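You operate a simulated robot arm through the tools that you are given. There is no shell and no other tool.

You are at the controls of a simulated two-armed robot. One attempt, no reset.

## Task
Dab silver paint on the rim of the stub in the blower.
Fine: blow it clean first, clamp it in the silver block, use the orange brush and stand it back in its jar.

Only the result counts: the job must be done as asked and must still hold three seconds after the hand-in. Knocking over, shifting, dropping, spilling or breaking anything else fails it.

## Robot
Two 7-joint arms with two-finger parallel grippers on one trunk that stands fixed in place. Base frame: the origin is at the foot of the trunk, x ahead of it, y to its left, z up. Lengths are in m, angles in rad, forces in N, time in s.
The left shoulder is at [0.02, 0.113, 1.222], the right one opposite. With the tool pointing down near the work surface each hand reaches from about 0.1 to 0.58 m from the base axis, measured 20 degrees to its own side. Payload 1.57 kg a hand.
The TCP of each hand is the grasp point between the finger pads, 0.03 m short of the fingertips. In the tool frame z runs along the fingers and y along their closing line. Largest opening 0.08 m; finger width 0.017, thickness 0.012; the body of the gripper, 0.04 by 0.082 m, starts 0.08 m behind the TCP.
Orientation is that of the tool frame in the base frame, as [roll, pitch, yaw] about the fixed x, y, z axes, in that order (R = Rz(yaw) Ry(pitch) Rx(roll)). With the fingers straight down and closing along the base's y, the tool's x points along the base's -x, its y along +y and its z along -z.

## Interface
- The arms move only by the tool nudge_tool. It takes "left_targets", "right_targets" or both (then of equal length, played together; a hand with none holds still); each is a list of rows, each a list of 7 numbers: the turn, a rotation vector about the base's x, y, z in rad, then the shift along the base's x, y, z in m, then the closure in counts, from 0 (fully open) to 255 (shut). In form: [[rx, ry, rz, dx, dy, dz, fingers], ...]. A call has 1 to 20 rows; each row is the pose to reach, as a shift and turn from the pose commanded when the call began. Rows are played at 5 a second. More than 0.05 m and 0.15 rad between two rows, or a gripper value outside its range, and nothing of the call is played. Where a pose cannot be reached the arm comes as near as it can. A force on the tool above 90 N (or 10 N above the force at the start of the call, whichever is more), or a blocked arm, ends the call early, and 0.2 s more pass. Each finger travels about 0.045 m/s and halts on what it meets, pressing with about 21 N; the grip force reading is that of the motor and also rises with nothing between the fingers. The clock runs only during rows and for 0.2 s after the last one: add rows that repeat a pose to give the fingers time. It gives the time, the measured TCP pose, the force on the tool (base axes), the opening and the grip force at its end, in the units of the frame above (readings bear some noise), with the torque about the TCP (base axes, N m) and any sound that the robot's microphone picked up.
- Cameras (640 x 400 px; columns grow to the right, rows downward): "scene" is now at [0.0963, 0.0317, 1.3592]; the picture's right is [0.36, -0.93, 0.00], its down [-0.43, -0.17, -0.89] and it looks along [0.82, 0.32, -0.47] (base axes); focal length 315 px, centre (320, 200). "left" rides on the left gripper at [0.072, 0.007, -0.122] in its tool frame; the picture's right is [-0.09, 1.00, 0.00], its down [-0.84, -0.08, -0.54] and it looks along [-0.54, -0.05, 0.84] (tool axes); focal length 238 px, centre (320, 200). "right" rides on the right gripper at [0.072, -0.007, -0.122] in its tool frame; the picture's right is [0.09, 1.00, 0.00], its down [-0.84, 0.08, -0.54] and it looks along [-0.54, 0.05, 0.84] (tool axes); focal length 238 px, centre (320, 200). There is no depth. A picture from a camera that has moved, and an enlarged one, comes with that camera's place and axes in the base frame and with its lens.
- camera(camera): a new picture of that camera. It takes no simulated time.
- raise_lower(by): slides the trunk up (or, below 0, down) by that many m; the arms and the scene camera ride with it, the base frame stays. It gives what a move gives, with no picture.
- head_to(pan, tilt): turns the head with the scene camera to pan (to the left, within 1.396 rad either way) and tilt (down, from -0.506 to 1.204), counted from straight ahead of the robot. It gives what a move gives.
- zoom(camera, box): a new picture of the part [left, top, right, bottom] of that camera's present view, enlarged. It takes no simulated time.
- hand_in(): hands the job in; it is judged then, once.

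Nothing tells you positions but the pictures and the camera data. Unless the task says otherwise, let go and move clear before handing in.

The tools are called after "Request:" as name(argument=value, ...) on one line, values as JSON. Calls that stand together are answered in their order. nudge_tool: Moves the arms, as the interface text tells. Its arguments: {"type":"object","properties":{"left_targets":{"type":"array","items":{"type":"array","items":{"type":"number"}}},"right_targets":{"type":"array","items":{"type":"array","items":{"type":"number"}}}},"required":[]} The other tools are called the same way: raise_lower (by) slides the trunk up or down; head_to (pan, tilt) turns the head that bears the scene camera; camera (camera) takes a picture; zoom (camera, box) takes an enlarged picture of a part of a camera's view; hand_in () hands the job in.

At the start:

```text
time: 0.0
left_position: [0.3079, 0.4122, 1.156]
left_orientation: [3.139, 0.003, -3.139]
left_wrist_force: [-0.4, -0.6, 0.4]
left_wrist_torque: [0.0, -0.02, -0.01]
left_opening: 0.0801
left_grasp_force: 0.1
right_position: [0.4004, 0.0046, 1.0794]
right_orientation: [3.141, -0.001, 3.141]
right_wrist_force: [0.3, 0.3, -0.8]
right_wrist_torque: [0.02, -0.02, -0.01]
right_opening: 0.0799
right_grasp_force: 0.1
trunk travel left (down, up): [-0.275, 0.295]
head pan, tilt: [0.372, 0.483]
```

scene: 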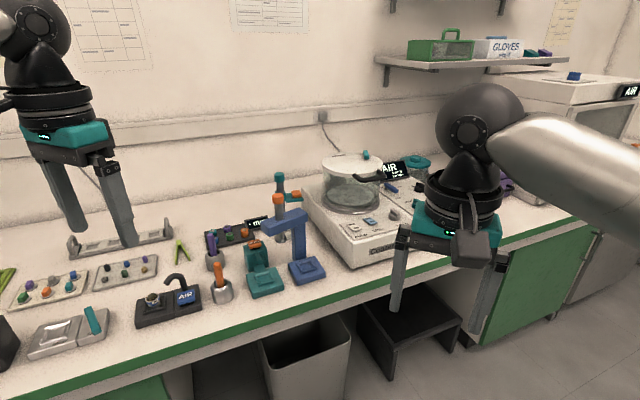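
right: 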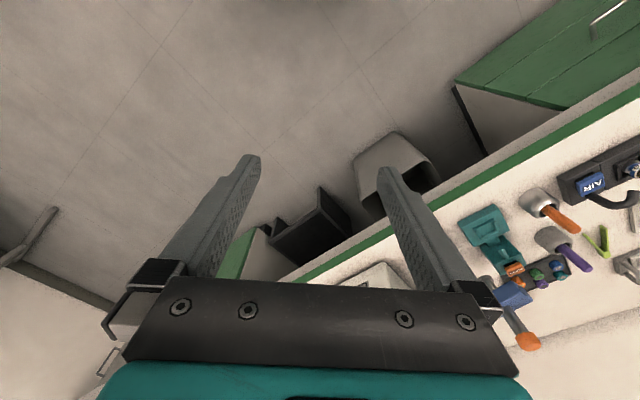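
left: 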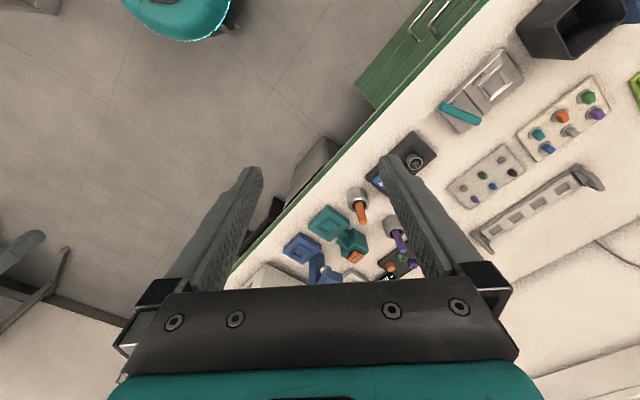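

I see a bench with a blower (black box marked AIR, holding a stub), jars with brushes, a silver block with a teal lever, and other items. I'll look closer before I move anything.

Request:
zoom(camera="scene", box=[120, 230, 340, 350])

Request:
zoom(camera="scene", box=[0, 230, 200, 370])

Request:
zoom(camera="left", box=[340, 30, 640, 290])

Request:
head_to(pan=0.8, tilt=0.75)

```text
2.91 times, centred on (230, 290) of scene
camera zoom: at [0.0963, 0.0317, 1.3592], right [0.36, -0.93, 0.0], down [-0.43, -0.17, -0.89], along [0.82, 0.32, -0.47], focal length 916 px, centre (582, -62)
```

zoom: 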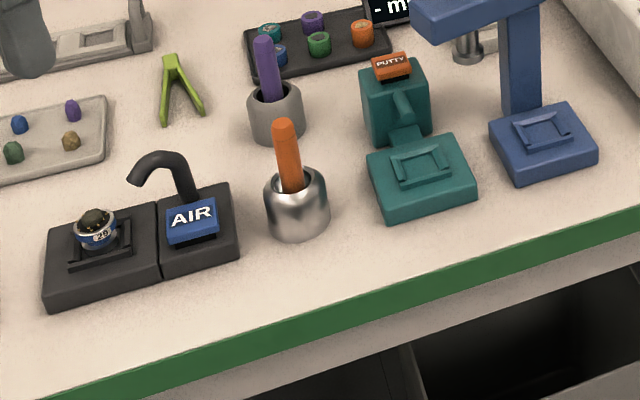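

```text
2.86 times, centred on (100, 300) of scene
camera zoom: at [0.0963, 0.0317, 1.3592], right [0.36, -0.93, 0.0], down [-0.43, -0.17, -0.89], along [0.82, 0.32, -0.47], focal length 900 px, centre (949, -86)
```

zoom: 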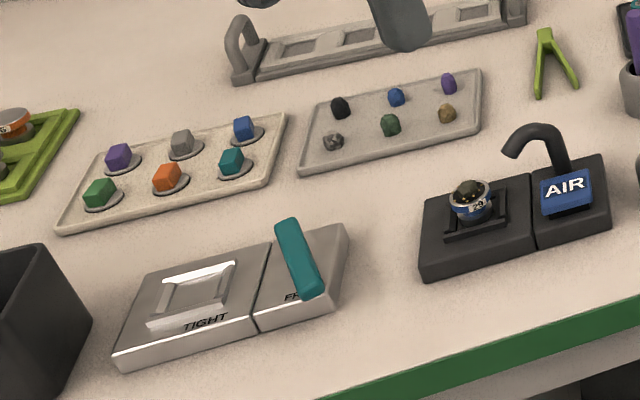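

```text
1.54 times, centred on (490, 160) of left
camera zoom: at [0.2363, 0.4171, 1.2782], right [0.09, 1.0, 0.0], down [0.84, -0.08, 0.54], along [0.54, -0.05, -0.84], focal length 367 px, centre (58, 262)
```

zoom: 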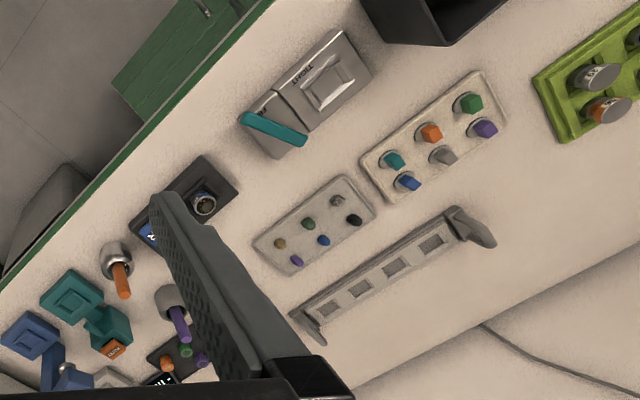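

```text
time: 0.9
left_position: [0.3073, 0.4115, 1.1553]
left_orientation: [3.141, 0.002, 3.141]
left_wrist_force: [0.4, -0.1, 0.1]
left_wrist_torque: [0.02, -0.04, 0.03]
left_opening: 0.0799
left_grasp_force: 0.0
right_position: [0.401, 0.0045, 1.078]
right_orientation: [3.141, 0.0, 3.141]
right_wrist_force: [-0.8, -1.0, -0.4]
right_wrist_torque: [0.01, 0.02, 0.01]
right_opening: 0.0802
right_grasp_force: 0.1
trunk travel left (down, up): [-0.275, 0.295]
head pan, tilt: [0.799, 0.75]
```

The silver block has a lever and a "TIGHT"/"FREE" label, and the blower has an AIR button with a nozzle bent over the stub. I'll look from the new head angle.

Request:
camera(camera="scene")

Request:
zoom(camera="scene", box=[220, 130, 380, 230])

```text
taken
camera scene: at [0.0692, 0.0579, 1.3359], right [0.72, -0.7, 0.0], down [-0.48, -0.49, -0.73], along [0.51, 0.52, -0.68], focal length 315 px, centre (320, 200)
```

scene: 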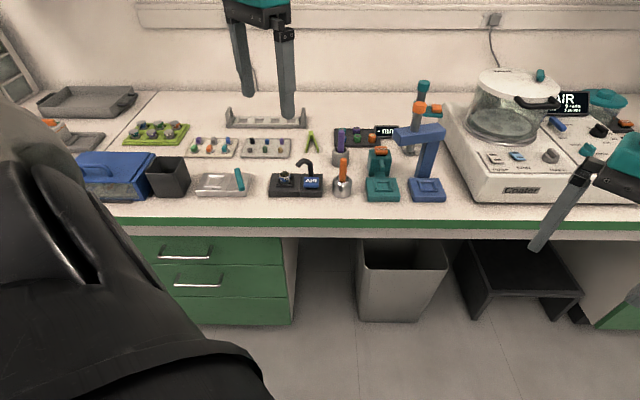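

```text
4.00 times, centred on (300, 180) of scene
camera zoom: at [0.0692, 0.0579, 1.3359], right [0.72, -0.7, 0.0], down [-0.48, -0.49, -0.73], along [0.51, 0.52, -0.68], focal length 1260 px, centre (400, 280)
```

zoom: 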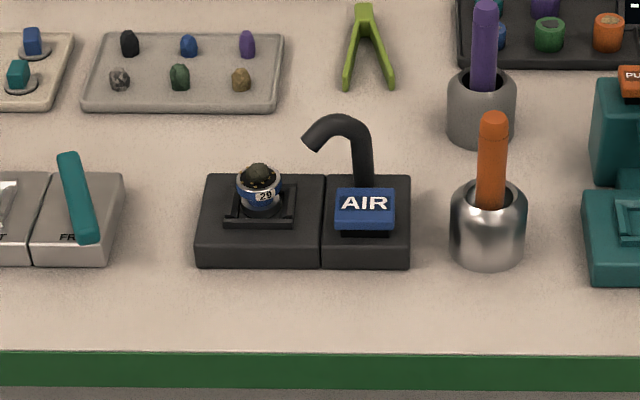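

The blower holds stub "29" with a dark sample on top, the orange brush stands in a metal jar, and the silver block is at the left. I'll enlarge each of them.

Request:
zoom(camera="scene", box=[266, 150, 330, 200])

Request:
zoom(camera="scene", box=[190, 160, 254, 200])

Request:
zoom(camera="scene", box=[318, 140, 382, 206])

Request:
zoom(camera="left", box=[340, 120, 440, 220])

Request:
zoom(camera="scene", box=[80, 90, 320, 220])

Request:
zoom(camera="scene", box=[300, 70, 640, 220])

```text
8.00 times, centred on (298, 175) of scene
camera zoom: at [0.0692, 0.0579, 1.3359], right [0.72, -0.7, 0.0], down [-0.48, -0.49, -0.73], along [0.51, 0.52, -0.68], focal length 2520 px, centre (496, 400)
```

zoom: 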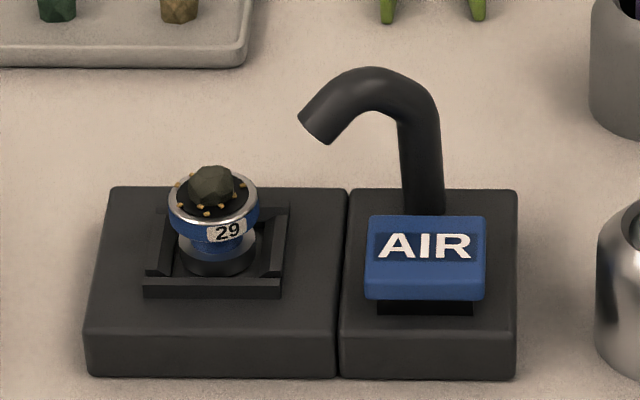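

```text
10.00 times, centred on (222, 180) of scene
camera zoom: at [0.0692, 0.0579, 1.3359], right [0.72, -0.7, 0.0], down [-0.48, -0.49, -0.73], along [0.51, 0.52, -0.68], focal length 3150 px, centre (1300, 400)
```

zoom: 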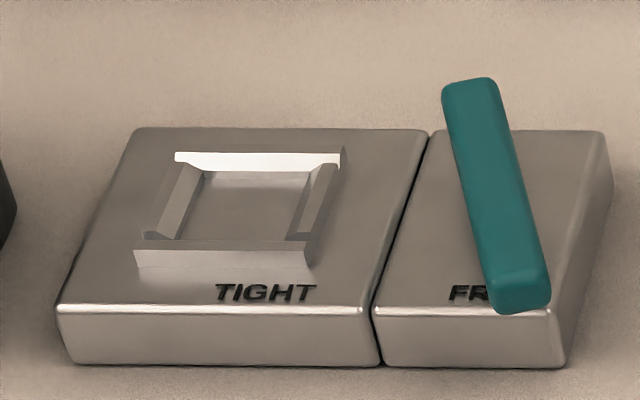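

```text
6.06 times, centred on (350, 173) of scene
camera zoom: at [0.0692, 0.0579, 1.3359], right [0.72, -0.7, 0.0], down [-0.48, -0.49, -0.73], along [0.51, 0.52, -0.68], focal length 1909 px, centre (138, 364)
```

zoom: 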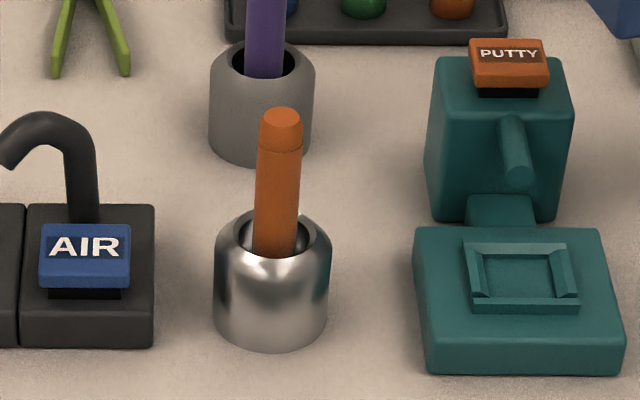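

```text
4.00 times, centred on (390, 170) of left
camera zoom: at [0.2363, 0.4171, 1.2782], right [0.09, 1.0, 0.0], down [0.84, -0.08, 0.54], along [0.54, -0.05, -0.84], focal length 953 px, centre (40, 320)
```

zoom: 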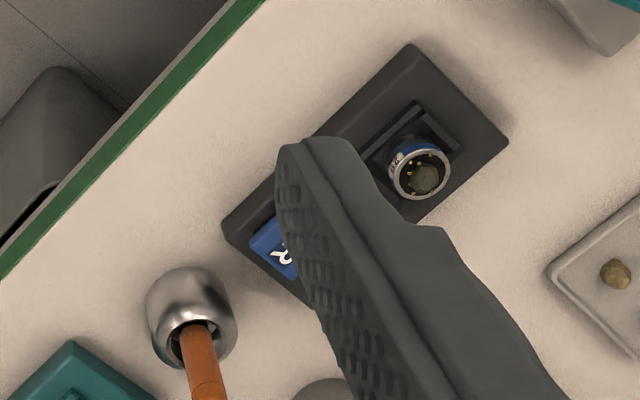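

```text
2.67 times, centred on (200, 155) of scene
camera zoom: at [0.0692, 0.0579, 1.3359], right [0.72, -0.7, 0.0], down [-0.48, -0.49, -0.73], along [0.51, 0.52, -0.68], focal length 840 px, centre (640, 320)
```

zoom: 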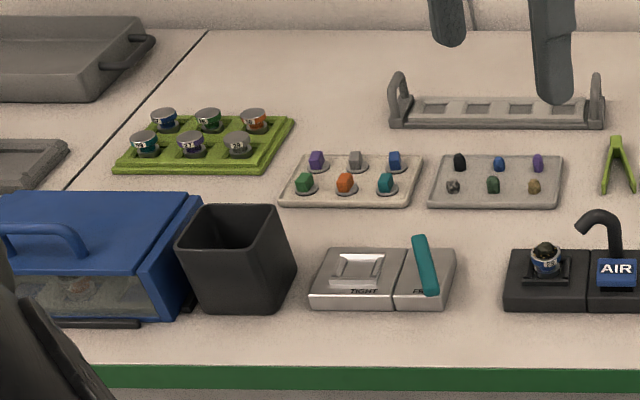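

```text
1.88 times, centred on (470, 145) of scene
camera zoom: at [0.0692, 0.0579, 1.3359], right [0.72, -0.7, 0.0], down [-0.48, -0.49, -0.73], along [0.51, 0.52, -0.68], focal length 593 px, centre (38, 304)
```

zoom: 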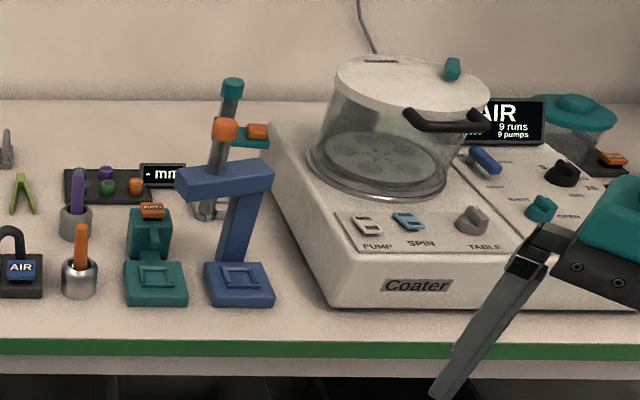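

I put the bench at about 0.8 rad to the left of straight ahead, its front edge about 0.65 m away and its top near z 0.755. The stub is near (0.467, 0.603, 0.80), which is far out, so I'll lower the trunk and swing the left hand round to test the reach.

Request:
raise_lower(by=-0.15)

Request:
nudge_tool(left_targets=[[0, 0, 0.14, 0, 0, 0, 0], [0, 0, 0.28, 0, 0, 0, 0], [0, 0, 0.42, 0, 0, 0, 0], [0, 0, 0.56, 0, 0, 0, 0], [0, 0, 0.69, 0, 0, 0, 0], [0, 0, 0.8, 0, 0, 0, 0], [0, 0, 0.8, 0, 0, 0, 0]])

Request:
camera(camera="left")

Request:
camera(camera="scene")

```text
time: 2.6
left_position: [0.3066, 0.4121, 1.0064]
left_orientation: [3.141, 0.002, -3.14]
left_wrist_force: [-0.2, -0.2, 0.7]
left_wrist_torque: [0.01, -0.02, -0.02]
left_opening: 0.08
left_grasp_force: 0.1
right_position: [0.3996, 0.0041, 0.9276]
right_orientation: [-3.142, -0.002, 3.141]
right_wrist_force: [-0.3, -0.5, 0.2]
right_wrist_torque: [-0.02, -0.04, -0.01]
right_opening: 0.0801
right_grasp_force: 0.0
trunk travel left (down, up): [-0.125, 0.445]
head pan, tilt: [0.799, 0.75]
```

```text
time: 4.2
left_position: [0.3069, 0.4112, 1.0055]
left_orientation: [3.141, 0.0, -2.337]
left_wrist_force: [-0.5, -0.7, 0.4]
left_wrist_torque: [0.02, -0.05, 0.01]
left_opening: 0.0802
left_grasp_force: 0.0
right_position: [0.4017, 0.0045, 0.929]
right_orientation: [3.142, 0.0, 3.141]
right_wrist_force: [0.7, 0.6, 0.7]
right_wrist_torque: [-0.02, -0.02, -0.06]
right_opening: 0.0801
right_grasp_force: 0.1
trunk travel left (down, up): [-0.125, 0.445]
head pan, tilt: [0.799, 0.75]
```

```text
taken
camera left: at [0.2536, 0.3636, 1.1281], right [-0.65, 0.76, 0.0], down [0.64, 0.55, 0.54], along [0.41, 0.36, -0.84], focal length 238 px, centre (320, 200)
```

left: 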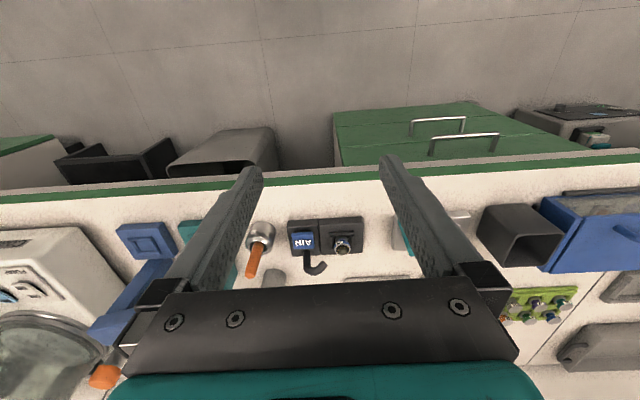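

```text
taken
camera scene: at [0.0691, 0.0579, 1.1858], right [0.72, -0.7, 0.0], down [-0.48, -0.49, -0.73], along [0.51, 0.52, -0.68], focal length 315 px, centre (320, 200)
```

scene: 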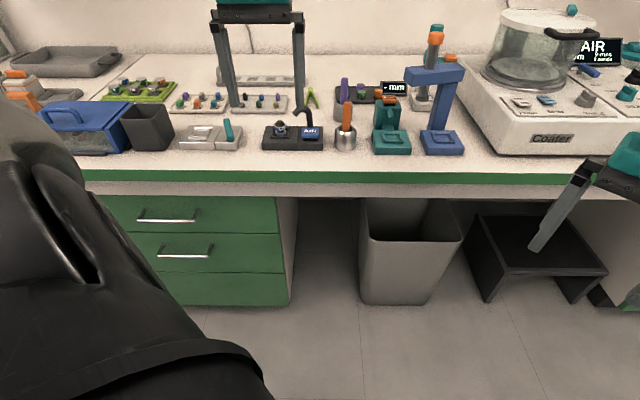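

The hand is turned to face the bench. Next I'll test the tool-down reach towards a point above the stub, well above everything (TCP at z about 0.95).

Request:
nudge_tool(left_targets=[[0, 0, 0, 0.0266, 0.0318, -0.01, 0], [0, 0, 0, 0.0531, 0.0637, -0.02, 0], [0, 0, 0, 0.0797, 0.0955, -0.03, 0], [0, 0, 0, 0.1062, 0.1273, -0.04, 0], [0, 0, 0, 0.1328, 0.1592, -0.05, 0], [0, 0, 0, 0.1593, 0.191, -0.055, 0], [0, 0, 0, 0.1593, 0.191, -0.055, 0], [0, 0, 0, 0.1593, 0.191, -0.055, 0]])

Request:
camera(camera="left")

Request:
camera(camera="scene")

```text
time: 6.0
left_position: [0.4264, 0.5543, 0.96]
left_orientation: [-3.14, 0.001, -2.341]
left_wrist_force: [-0.1, 0.2, 0.3]
left_wrist_torque: [0.0, 0.0, 0.0]
left_opening: 0.0802
left_grasp_force: 0.0
left hand out of reach, approached as far as the arm can: row 5, 6, 7, 8
right_position: [0.4005, 0.0046, 0.9284]
right_orientation: [3.141, -0.002, -3.14]
right_wrist_force: [0.0, -1.3, 0.1]
right_wrist_torque: [0.0, -0.03, 0.01]
right_opening: 0.0797
right_grasp_force: 0.1
trunk travel left (down, up): [-0.125, 0.445]
head pan, tilt: [0.799, 0.75]
```

```text
taken
camera left: at [0.3732, 0.5061, 1.0827], right [-0.65, 0.76, 0.0], down [0.64, 0.55, 0.54], along [0.41, 0.35, -0.84], focal length 238 px, centre (320, 200)
```

left: 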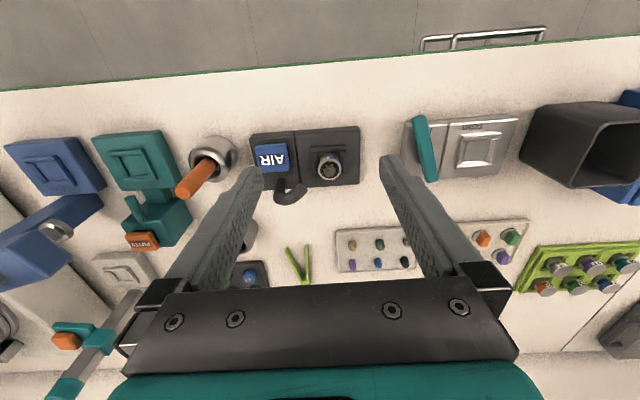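

```text
taken
camera scene: at [0.069, 0.058, 1.1858], right [0.72, -0.7, 0.0], down [-0.48, -0.49, -0.73], along [0.51, 0.52, -0.68], focal length 315 px, centre (320, 200)
```

scene: 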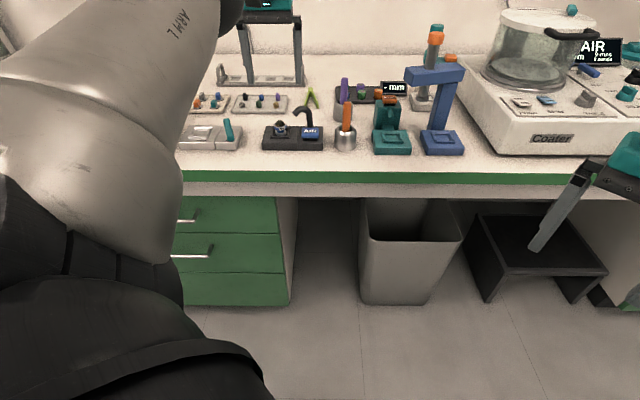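

Tool-down reach ends at about n = 0.695 m, short of the stub row at n ≈ 0.757. I'll tilt the fingers forward about the bench direction to gain reach.

Request:
nudge_tool(left_targets=[[0.0932, -0.0907, 0, 0, 0, 0, 0], [0.1863, -0.1813, 0, 0, 0, 0, 0], [0.2795, -0.272, 0, 0, 0, 0, 0], [0.3584, -0.3487, 0, 0, 0, 0, 0], [0.3584, -0.3487, 0, 0, 0, 0, 0]])

Request:
camera(camera="left")

```text
time: 7.2
left_position: [0.4261, 0.5563, 0.9613]
left_orientation: [-3.14, 0.502, -2.339]
left_wrist_force: [0.2, -0.2, 0.2]
left_wrist_torque: [-0.02, 0.0, -0.02]
left_opening: 0.0802
left_grasp_force: 0.1
right_position: [0.4006, 0.0045, 0.9282]
right_orientation: [-3.141, -0.001, 3.141]
right_wrist_force: [0.2, 0.5, -0.8]
right_wrist_torque: [0.0, 0.03, -0.03]
right_opening: 0.0801
right_grasp_force: 0.1
trunk travel left (down, up): [-0.125, 0.445]
head pan, tilt: [0.799, 0.75]
```

```text
taken
camera left: at [0.3384, 0.4709, 1.0334], right [-0.66, 0.75, 0.04], down [0.38, 0.29, 0.88], along [0.65, 0.6, -0.48], focal length 238 px, centre (320, 200)
```

left: 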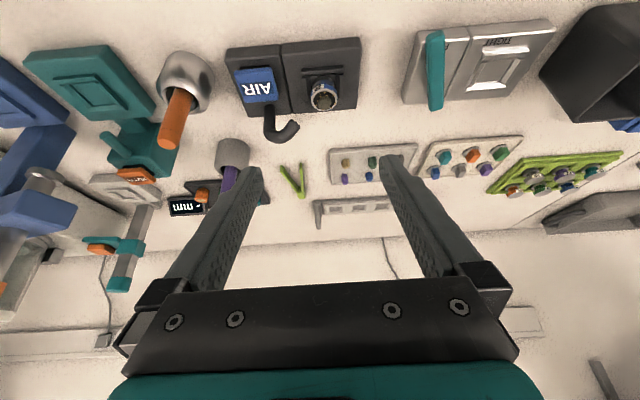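

The tilt held in place. Now I'll check how far forward the tilted hand can go at this height.

Request:
nudge_tool(left_targets=[[0, 0, 0, 0.0279, 0.0287, 0, 0], [0, 0, 0, 0.0558, 0.0573, 0, 0], [0, 0, 0, 0.0837, 0.086, 0, 0], [0, 0, 0, 0.0837, 0.086, 0, 0], [0, 0, 0, 0.0837, 0.086, 0, 0]])

```text
time: 8.4
left_position: [0.4971, 0.6265, 0.9605]
left_orientation: [-3.141, 0.499, -2.341]
left_wrist_force: [0.0, -0.3, 0.6]
left_wrist_torque: [0.02, -0.03, -0.01]
left_opening: 0.0801
left_grasp_force: 0.1
left hand out of reach, approached as far as the arm can: row 3, 4, 5
right_position: [0.3998, 0.0043, 0.9275]
right_orientation: [3.141, 0.002, -3.14]
right_wrist_force: [-0.2, -0.4, 0.0]
right_wrist_torque: [0.0, 0.01, 0.01]
right_opening: 0.08
right_grasp_force: 0.0
trunk travel left (down, up): [-0.125, 0.445]
head pan, tilt: [0.799, 0.75]
```

With a 0.5 rad tilt the hand reaches n ≈ 0.796, enough for the whole row. I'll look at the blower, the silver block and the jar from here.

Request:
camera(camera="left")

Request:
zoom(camera="left", box=[200, 0, 380, 110])

Request:
zoom(camera="scene", box=[256, 90, 366, 160])

Request:
zoom(camera="scene", box=[170, 100, 260, 160])

```text
taken
camera left: at [0.4085, 0.5429, 1.0338], right [-0.66, 0.75, 0.04], down [0.38, 0.29, 0.88], along [0.65, 0.59, -0.48], focal length 238 px, centre (320, 200)
```

left: 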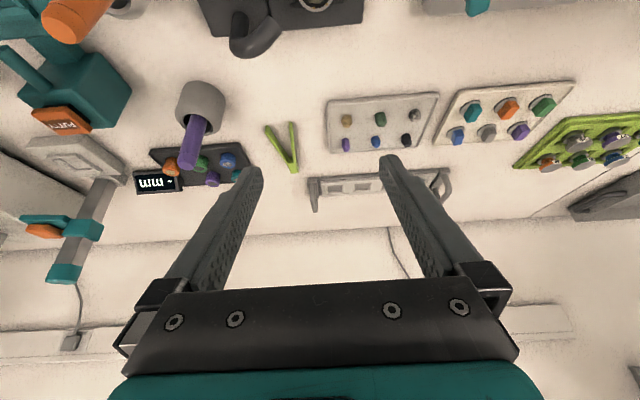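

```text
3.56 times, centred on (290, 55) of left
camera zoom: at [0.4085, 0.5429, 1.0338], right [-0.66, 0.75, 0.04], down [0.38, 0.29, 0.88], along [0.65, 0.59, -0.48], focal length 848 px, centre (427, 716)
```

zoom: 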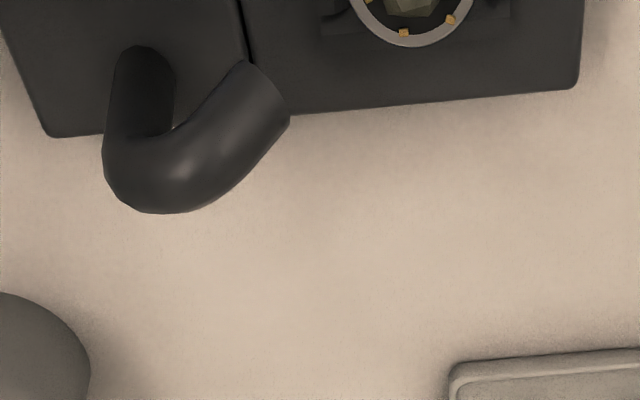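

```text
5.71 times, centred on (311, 125) of scene
camera zoom: at [0.0691, 0.0578, 1.1859], right [0.72, -0.7, 0.0], down [-0.48, -0.49, -0.73], along [0.51, 0.52, -0.68], focal length 1800 px, centre (371, 629)
```

zoom: 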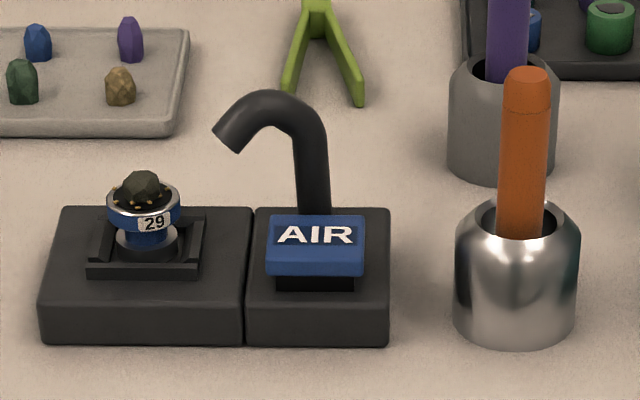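

```text
6.67 times, centred on (215, 130) of scene
camera zoom: at [0.0691, 0.0578, 1.1859], right [0.72, -0.7, 0.0], down [-0.48, -0.49, -0.73], along [0.51, 0.52, -0.68], focal length 2100 px, centre (1020, 667)
```

zoom: 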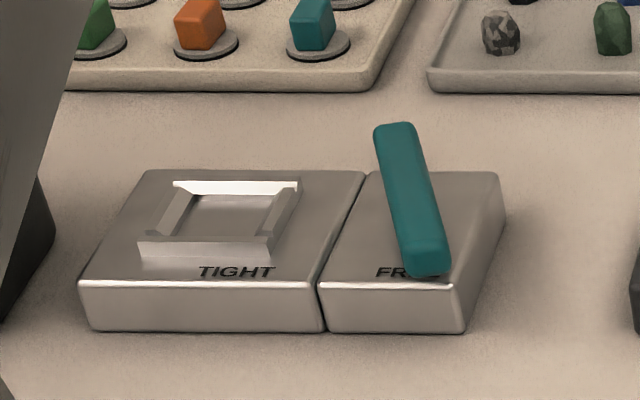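

I now have a bench frame (e along the bench, n away from me): stub at e −0.086, n 0.758, rim z 0.802; AIR button at e −0.0145, n ≈ 0.737, top z ≈ 0.80. I'll shut the fingers and bring the tips over the button.

Request:
nudge_tool(left_targets=[[0, 0, 0, 0.0005, -0.031, 0, 255], [0, 0, 0, 0.001, -0.062, 0, 255], [0, 0, 0, 0.0015, -0.0931, 0, 255], [0, 0, 0, 0.0015, -0.0931, -0.04, 255], [0, 0, 0, 0.0015, -0.0931, -0.08, 255], [0, 0, 0, 0.0015, -0.0931, -0.11, 255], [0, 0, 0, 0.0015, -0.0931, -0.11, 255]])

Request:
camera(camera="left")

Request:
camera(camera="scene")

Request:
zoom(camera="scene", box=[256, 90, 366, 160])

```text
time: 10.0
left_position: [0.4985, 0.5349, 0.852]
left_orientation: [3.141, 0.502, -2.339]
left_wrist_force: [-0.1, -0.7, -0.3]
left_wrist_torque: [-0.01, 0.01, -0.02]
left_opening: 0.0
left_grasp_force: 21.2
right_position: [0.4017, 0.0033, 0.9284]
right_orientation: [3.141, 0.0, 3.142]
right_wrist_force: [0.4, 0.0, 0.7]
right_wrist_torque: [0.04, 0.01, -0.05]
right_opening: 0.0799
right_grasp_force: 0.1
trunk travel left (down, up): [-0.125, 0.445]
head pan, tilt: [0.799, 0.75]
```

```text
taken
camera left: at [0.4091, 0.4507, 0.9248], right [-0.66, 0.75, 0.04], down [0.38, 0.29, 0.88], along [0.65, 0.6, -0.48], focal length 238 px, centre (320, 200)
```

left: 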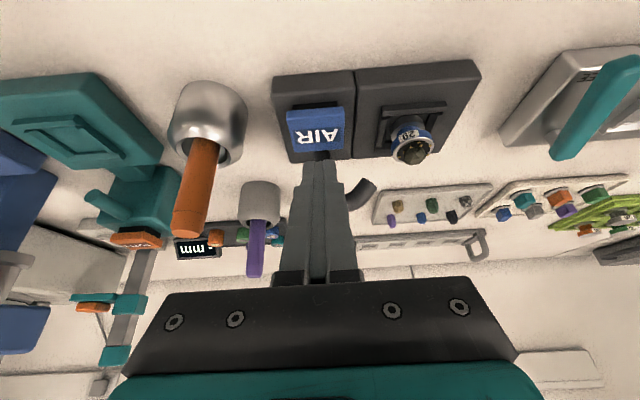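

```text
taken
camera scene: at [0.0691, 0.058, 1.1858], right [0.72, -0.7, 0.0], down [-0.48, -0.49, -0.73], along [0.51, 0.52, -0.68], focal length 315 px, centre (320, 200)
```

scene: 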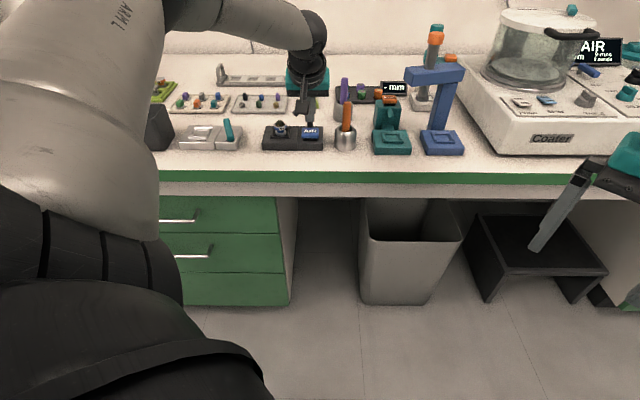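

```text
5.71 times, centred on (311, 125) of scene
camera zoom: at [0.0691, 0.058, 1.1858], right [0.72, -0.7, 0.0], down [-0.48, -0.49, -0.73], along [0.51, 0.52, -0.68], focal length 1800 px, centre (371, 629)
```

zoom: 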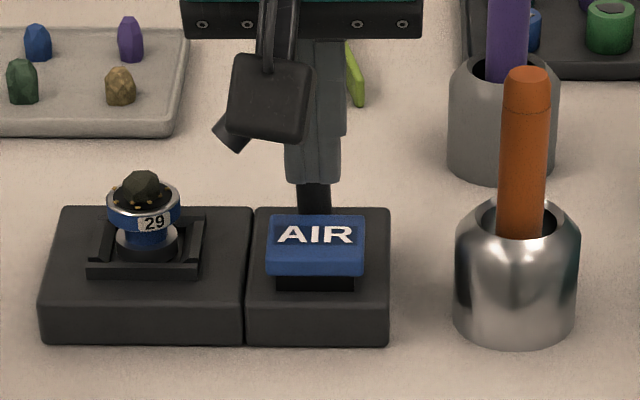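

The fingertips are just above and slightly behind the button. I'll pull back 8 mm from the air pipe and go down in small steps while watching the force.

Request:
nudge_tool(left_targets=[[0, 0, 0, -0.0056, -0.0057, 0, 255], [0, 0, 0, -0.0056, -0.0057, -0.01, 255], [0, 0, 0, -0.0056, -0.0057, -0.016, 255], [0, 0, 0, -0.0056, -0.0057, -0.02, 255], [0, 0, 0, -0.0056, -0.0057, -0.023, 255]])

Request:
zoom(camera="scene", box=[256, 90, 366, 160])

```text
time: 11.2
left_position: [0.4921, 0.5283, 0.8291]
left_orientation: [-3.14, 0.5, -2.339]
left_wrist_force: [-0.8, 0.1, 0.2]
left_wrist_torque: [0.0, 0.01, 0.02]
left_opening: 0.0001
left_grasp_force: 21.5
right_position: [0.3997, 0.0056, 0.9289]
right_orientation: [3.141, -0.001, 3.14]
right_wrist_force: [0.8, 0.2, 0.2]
right_wrist_torque: [-0.02, -0.04, -0.02]
right_opening: 0.0801
right_grasp_force: 0.1
trunk travel left (down, up): [-0.125, 0.445]
head pan, tilt: [0.799, 0.75]
```

```text
5.71 times, centred on (311, 125) of scene
camera zoom: at [0.069, 0.0578, 1.1859], right [0.72, -0.7, 0.0], down [-0.48, -0.49, -0.73], along [0.51, 0.52, -0.68], focal length 1800 px, centre (371, 629)
```

zoom: 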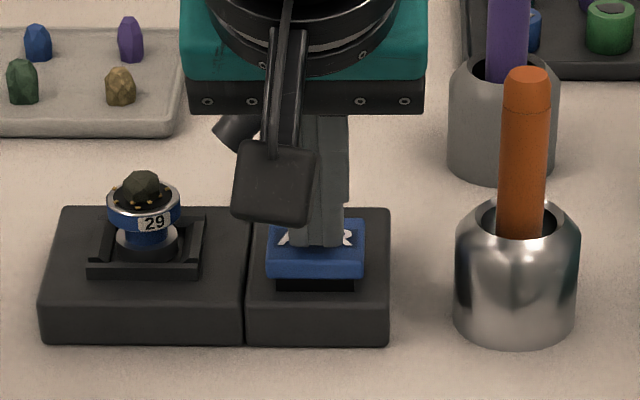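

The tips are right over the button with no contact yet. I'll continue down in small steps and hold.

Request:
nudge_tool(left_targets=[[0, 0, 0, 0, 0, -0.002, 255], [0, 0, 0, 0, 0, -0.004, 255], [0, 0, 0, 0, 0, -0.006, 255], [0, 0, 0, 0, 0, -0.008, 255], [0, 0, 0, 0, 0, -0.008, 255]])

Request:
zoom(camera="scene", box=[256, 90, 366, 160])

```text
time: 12.4
left_position: [0.4919, 0.5279, 0.8207]
left_orientation: [-3.141, 0.503, -2.338]
left_wrist_force: [-1.9, 2.1, 7.1]
left_wrist_torque: [0.06, 0.07, 0.02]
left_opening: 0.0003
left_grasp_force: 20.8
right_position: [0.4004, 0.0035, 0.9274]
right_orientation: [-3.141, 0.0, -3.14]
right_wrist_force: [0.3, 0.0, 0.7]
right_wrist_torque: [0.04, 0.0, 0.02]
right_opening: 0.0798
right_grasp_force: 0.0
trunk travel left (down, up): [-0.125, 0.445]
head pan, tilt: [0.799, 0.75]
heard: click
```

```text
5.71 times, centred on (311, 125) of scene
camera zoom: at [0.0685, 0.0576, 1.1859], right [0.72, -0.7, 0.0], down [-0.48, -0.49, -0.73], along [0.51, 0.52, -0.68], focal length 1800 px, centre (371, 629)
```

zoom: 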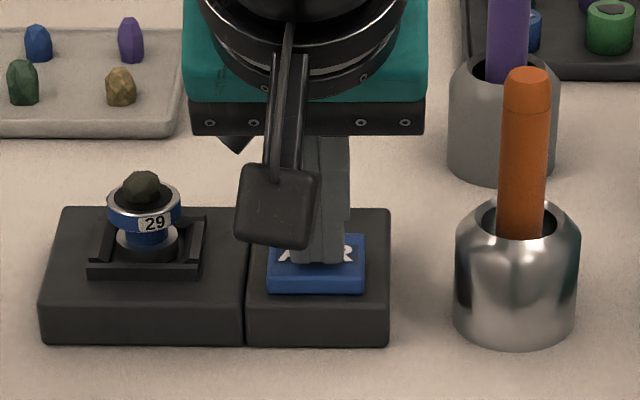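

The button clicked and the gold specks look gone. I'll check the stub closely while still holding.

Request:
zoom(camera="scene", box=[272, 112, 292, 140])

Request:
zoom(camera="left", box=[350, 40, 500, 200])

```text
14.29 times, centred on (282, 126) of scene
camera zoom: at [0.0685, 0.0576, 1.1859], right [0.72, -0.7, 0.0], down [-0.48, -0.49, -0.73], along [0.51, 0.52, -0.68], focal length 4499 px, centre (863, 1257)
```

zoom: 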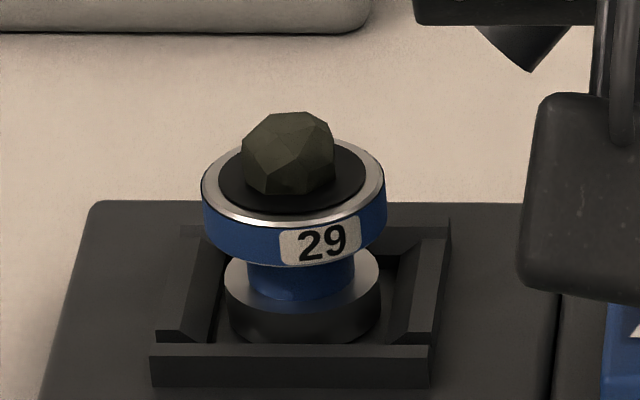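

```text
2.50 times, centred on (425, 120) of left
camera zoom: at [0.4036, 0.4435, 0.8938], right [-0.66, 0.75, 0.04], down [0.38, 0.29, 0.88], along [0.65, 0.6, -0.48], focal length 596 px, centre (58, 400)
```

zoom: 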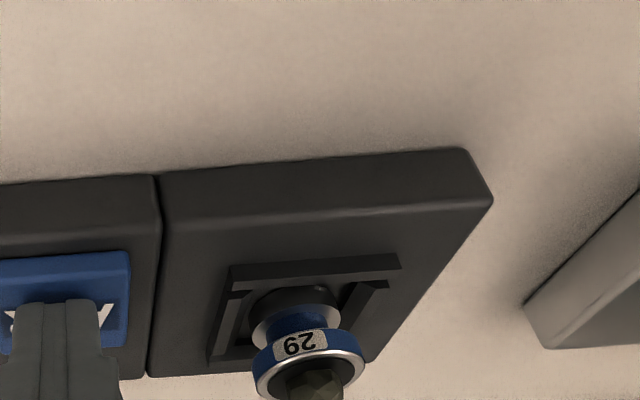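

The stub is clean, and it shows a wide head with a metal rim, a thin neck and a round base. I'll lift off the button, tilt the hand further (0.8 rad) so the fingers stay clear of the nozzle, and line up in front of the stub with the fingers open about 48 mm.

Request:
nudge_tool(left_targets=[[0, 0, 0, 0, 0, 0.03, 255], [0, 0, 0, 0, 0, 0.07, 255], [0.1075, -0.1046, 0, -0.0334, 0.0176, 0.08, 200], [0.215, -0.2092, 0, -0.0668, 0.0352, 0.08, 100], [0.215, -0.2092, 0, -0.0668, 0.0352, 0.06, 100], [0.215, -0.2092, 0, -0.0668, 0.0352, 0.0378, 100], [0.215, -0.2092, 0, -0.0668, 0.0352, 0.0378, 100]])

Request:
camera(camera="left")

Request:
zoom(camera="scene", box=[246, 90, 326, 150])

```text
time: 14.0
left_position: [0.4258, 0.5635, 0.8554]
left_orientation: [-3.14, 0.801, -2.338]
left_wrist_force: [0.3, 0.4, -0.6]
left_wrist_torque: [-0.01, -0.01, -0.03]
left_opening: 0.0486
left_grasp_force: 0.0
right_position: [0.4024, 0.0045, 0.9286]
right_orientation: [3.141, 0.0, 3.141]
right_wrist_force: [0.2, 0.2, -0.7]
right_wrist_torque: [0.0, 0.0, -0.03]
right_opening: 0.0802
right_grasp_force: 0.2
trunk travel left (down, up): [-0.125, 0.445]
head pan, tilt: [0.799, 0.75]
```

```text
taken
camera left: at [0.3255, 0.4678, 0.8908], right [-0.67, 0.74, 0.06], down [0.19, 0.09, 0.98], along [0.72, 0.67, -0.2], focal length 238 px, centre (320, 200)
```

left: 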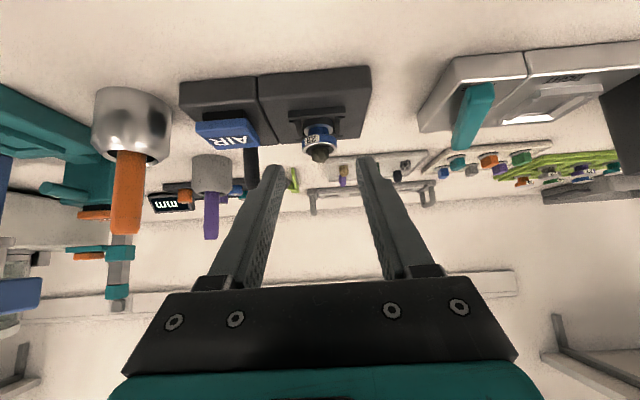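

```text
6.67 times, centred on (286, 120) of scene
camera zoom: at [0.069, 0.0581, 1.1858], right [0.72, -0.7, 0.0], down [-0.48, -0.49, -0.73], along [0.51, 0.52, -0.68], focal length 2100 px, centre (547, 733)
```

zoom: 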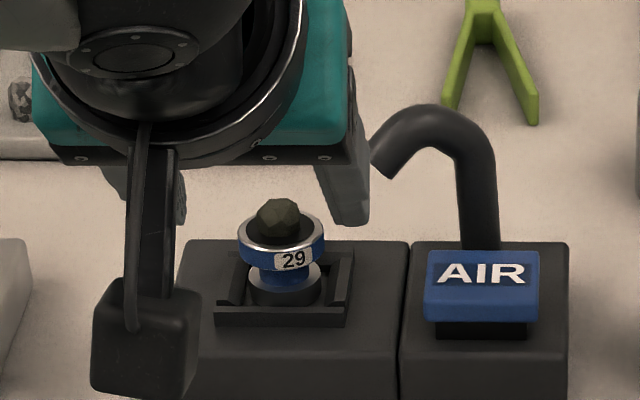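

The fingers straddle the stub's line from the front. I'll check the centring in an enlarged wrist view.

Request:
zoom(camera="left", box=[250, 80, 390, 190])

```text
3.64 times, centred on (320, 135) of left
camera zoom: at [0.3255, 0.4678, 0.8908], right [-0.67, 0.74, 0.06], down [0.19, 0.09, 0.98], along [0.72, 0.67, -0.2], focal length 867 px, centre (320, 436)
```

zoom: 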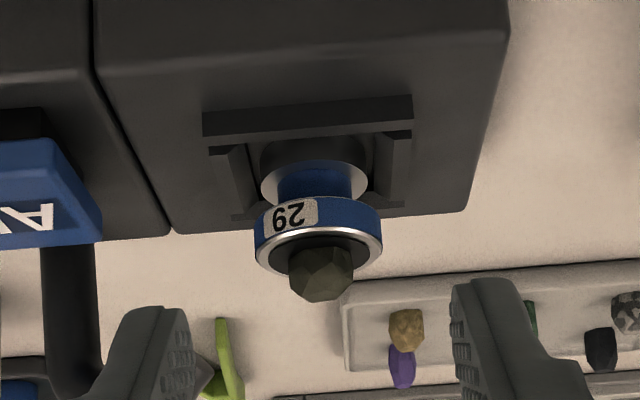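

The stub is centred between the fingers to within about a millimetre, and I take its head band to be z 0.798–0.8045. I'll advance along the finger direction onto the head without closing yet.

Request:
nudge_tool(left_targets=[[0, 0, 0, 0.0097, 0.0101, -0.0126, 100], [0, 0, 0, 0.0194, 0.0202, -0.0251, 100], [0, 0, 0, 0.0243, 0.0252, -0.0314, 100], [0, 0, 0, 0.0291, 0.0302, -0.0377, 100], [0, 0, 0, 0.0291, 0.0302, -0.0377, 100]])

Request:
camera(camera="left")

Request:
zoom(camera="left", box=[250, 80, 390, 190])

Request:
zoom(camera="scene", box=[256, 100, 316, 145])

```text
time: 15.2
left_position: [0.455, 0.5943, 0.8191]
left_orientation: [-3.138, 0.801, -2.336]
left_wrist_force: [-0.6, 0.2, -0.6]
left_wrist_torque: [0.02, -0.03, 0.01]
left_opening: 0.0487
left_grasp_force: 0.0
right_position: [0.4013, 0.0048, 0.9282]
right_orientation: [3.14, 0.0, -3.14]
right_wrist_force: [0.9, 0.8, -0.8]
right_wrist_torque: [0.0, 0.0, 0.02]
right_opening: 0.08
right_grasp_force: 0.1
trunk travel left (down, up): [-0.125, 0.445]
head pan, tilt: [0.799, 0.75]
```

```text
taken
camera left: at [0.3552, 0.4979, 0.8539], right [-0.67, 0.74, 0.06], down [0.19, 0.09, 0.98], along [0.72, 0.67, -0.2], focal length 238 px, centre (320, 200)
```

left: 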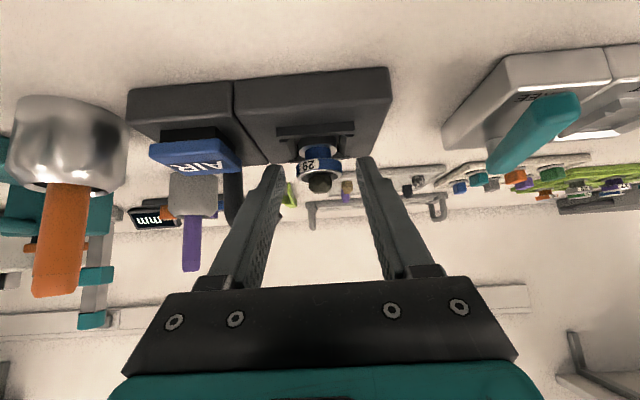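

```text
3.64 times, centred on (320, 135) of left
camera zoom: at [0.3552, 0.4979, 0.8539], right [-0.67, 0.74, 0.06], down [0.19, 0.09, 0.98], along [0.72, 0.67, -0.2], focal length 867 px, centre (320, 436)
```

zoom: 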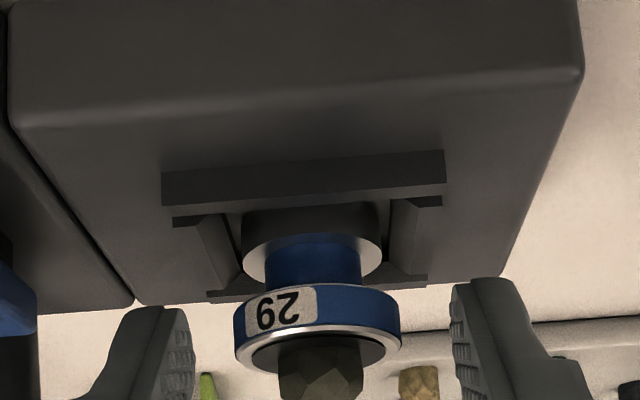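

```text
8.89 times, centred on (286, 122) of scene
camera zoom: at [0.0692, 0.0579, 1.1858], right [0.72, -0.7, 0.0], down [-0.48, -0.49, -0.73], along [0.51, 0.52, -0.68], focal length 2800 px, centre (622, 889)
```

zoom: 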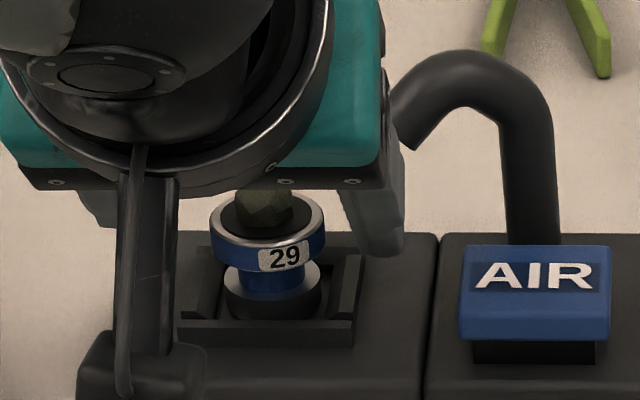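

The fingertips flank the head band with even gaps. I'll close the grip and give it time to settle.

Request:
nudge_tool(left_targets=[[0, 0, 0, 0, 0, 0, 140], [0, 0, 0, 0, 0, 0, 200], [0, 0, 0, 0, 0, 0, 255], [0, 0, 0, 0, 0, 0, 255]])

Request:
zoom(camera="left", box=[250, 80, 390, 190])

Request:
zoom(camera="scene", box=[256, 100, 316, 145])

```text
time: 16.2
left_position: [0.4538, 0.5941, 0.8201]
left_orientation: [-3.139, 0.801, -2.338]
left_wrist_force: [-0.3, 0.0, 0.0]
left_wrist_torque: [0.0, 0.0, 0.0]
left_opening: 0.0288
left_grasp_force: 20.7
right_position: [0.4006, 0.005, 0.9283]
right_orientation: [3.14, 0.0, -3.141]
right_wrist_force: [-1.2, 0.3, 0.9]
right_wrist_torque: [-0.02, 0.0, -0.04]
right_opening: 0.08
right_grasp_force: 0.0
trunk travel left (down, up): [-0.125, 0.445]
head pan, tilt: [0.799, 0.75]
```

```text
3.64 times, centred on (320, 135) of left
camera zoom: at [0.355, 0.4979, 0.854], right [-0.67, 0.74, 0.06], down [0.19, 0.09, 0.98], along [0.72, 0.67, -0.2], focal length 867 px, centre (320, 436)
```

zoom: 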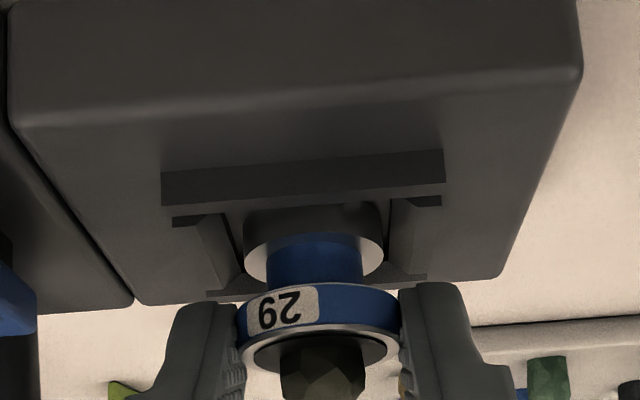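

```text
8.89 times, centred on (286, 122) of scene
camera zoom: at [0.0691, 0.0579, 1.1858], right [0.72, -0.7, 0.0], down [-0.48, -0.49, -0.73], along [0.51, 0.52, -0.68], focal length 2800 px, centre (622, 889)
```

zoom: 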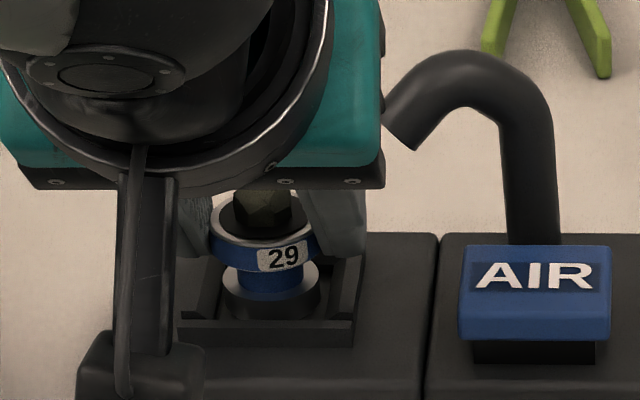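

The grip is firm at 28.8 mm. I'll lift straight up about 18 mm and check that the stub comes along level.

Request:
nudge_tool(left_targets=[[0, 0, 0, 0, 0, 0.005, 255], [0, 0, 0, 0, 0, 0.01, 255], [0, 0, 0, 0, 0, 0.015, 255], [0, 0, 0, 0, 0, 0.018, 255]])

Request:
zoom(camera="left", box=[250, 80, 390, 190])

Request:
zoom(camera="scene", box=[256, 100, 316, 145])

```text
time: 17.2
left_position: [0.4555, 0.5936, 0.8385]
left_orientation: [-3.14, 0.801, -2.339]
left_wrist_force: [-0.2, 0.4, -0.5]
left_wrist_torque: [-0.01, -0.01, 0.0]
left_opening: 0.0285
left_grasp_force: 20.6
right_position: [0.3995, 0.0047, 0.9281]
right_orientation: [-3.139, 0.0, -3.141]
right_wrist_force: [0.1, -0.1, -0.1]
right_wrist_torque: [0.01, 0.01, 0.02]
right_opening: 0.08
right_grasp_force: 0.0
trunk travel left (down, up): [-0.125, 0.445]
head pan, tilt: [0.799, 0.75]
```

```text
3.64 times, centred on (320, 135) of left
camera zoom: at [0.3549, 0.4976, 0.8719], right [-0.67, 0.74, 0.06], down [0.19, 0.09, 0.98], along [0.72, 0.67, -0.2], focal length 867 px, centre (320, 436)
```

zoom: 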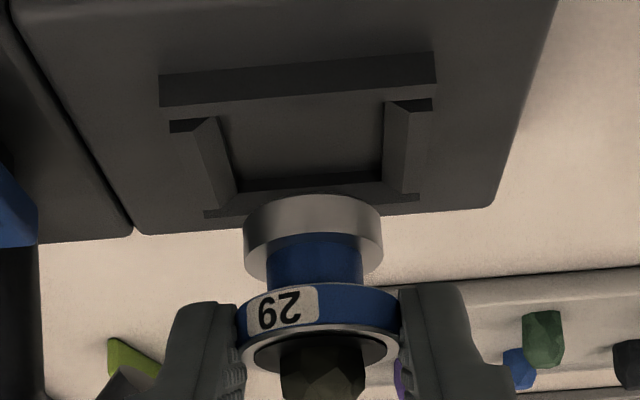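

```text
8.89 times, centred on (286, 122) of scene
camera zoom: at [0.0691, 0.0579, 1.1858], right [0.72, -0.7, 0.0], down [-0.48, -0.49, -0.73], along [0.51, 0.52, -0.68], focal length 2800 px, centre (622, 889)
```

zoom: 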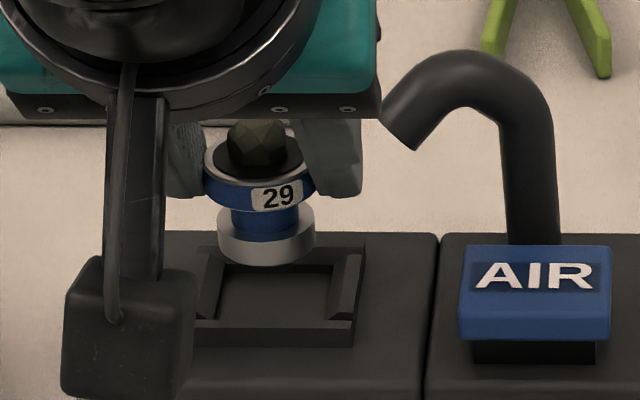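

The stub is out and hangs level in the grip. I'll raise it away from the nozzle and carry it left to hover over the silver block.

Request:
nudge_tool(left_targets=[[0, 0, 0, -0.0072, 0.007, 0.012, 255], [0, 0, 0, -0.0287, 0.0279, 0.028, 255], [0, 0, 0, -0.0573, 0.0558, 0.032, 255], [0, 0, 0, -0.086, 0.0837, 0.032, 255], [0, 0, 0, -0.1111, 0.1081, 0.032, 255], [0, 0, 0, -0.129, 0.1255, 0.032, 255], [0, 0, 0, -0.1383, 0.1346, 0.032, 255], [0, 0, 0, -0.1383, 0.1346, 0.032, 255]])

Request:
camera(camera="left")

Request:
zoom(camera="left", box=[250, 80, 390, 190])

Request:
camera(camera="scene")

```text
time: 19.0
left_position: [0.3174, 0.7278, 0.87]
left_orientation: [-3.139, 0.8, -2.34]
left_wrist_force: [0.6, 0.0, -0.3]
left_wrist_torque: [0.02, 0.01, -0.01]
left_opening: 0.0286
left_grasp_force: 21.2
right_position: [0.3999, 0.0049, 0.9289]
right_orientation: [-3.141, -0.001, 3.141]
right_wrist_force: [0.5, 0.4, 0.1]
right_wrist_torque: [0.02, -0.02, -0.01]
right_opening: 0.0797
right_grasp_force: 0.1
trunk travel left (down, up): [-0.125, 0.445]
head pan, tilt: [0.799, 0.75]
```

```text
taken
camera left: at [0.2167, 0.6321, 0.9036], right [-0.67, 0.74, 0.06], down [0.19, 0.09, 0.98], along [0.72, 0.67, -0.2], focal length 238 px, centre (320, 200)
```

left: 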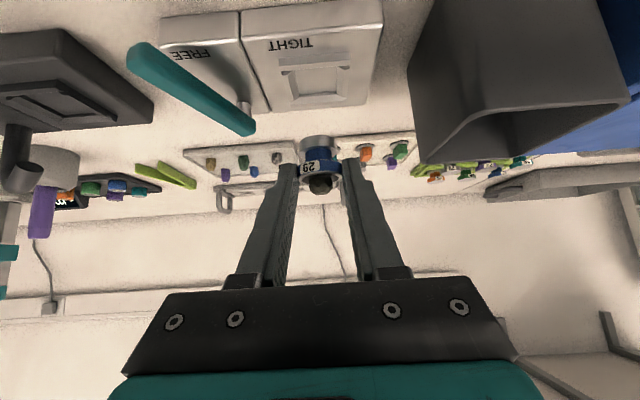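

```text
3.64 times, centred on (320, 135) of left
camera zoom: at [0.2167, 0.6321, 0.9036], right [-0.67, 0.74, 0.06], down [0.19, 0.09, 0.98], along [0.72, 0.67, -0.2], focal length 867 px, centre (320, 436)
```

zoom: 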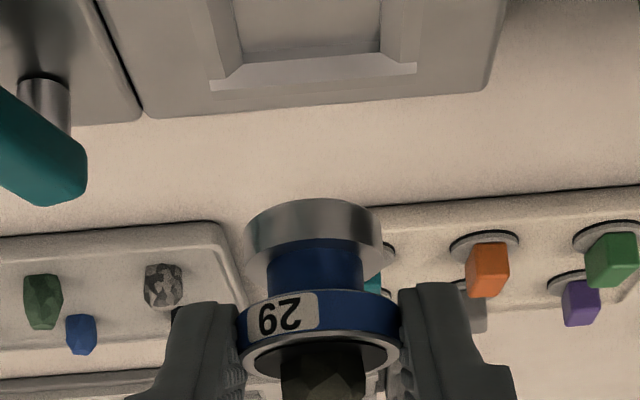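

```text
taken
camera scene: at [0.0691, 0.058, 1.1858], right [0.72, -0.7, 0.0], down [-0.48, -0.49, -0.73], along [0.51, 0.52, -0.68], focal length 315 px, centre (320, 200)
```

scene: 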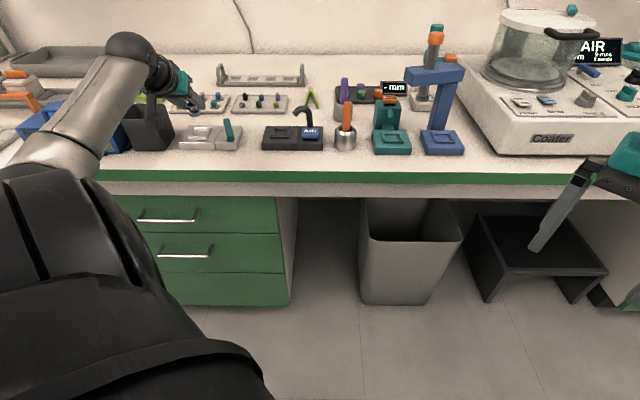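

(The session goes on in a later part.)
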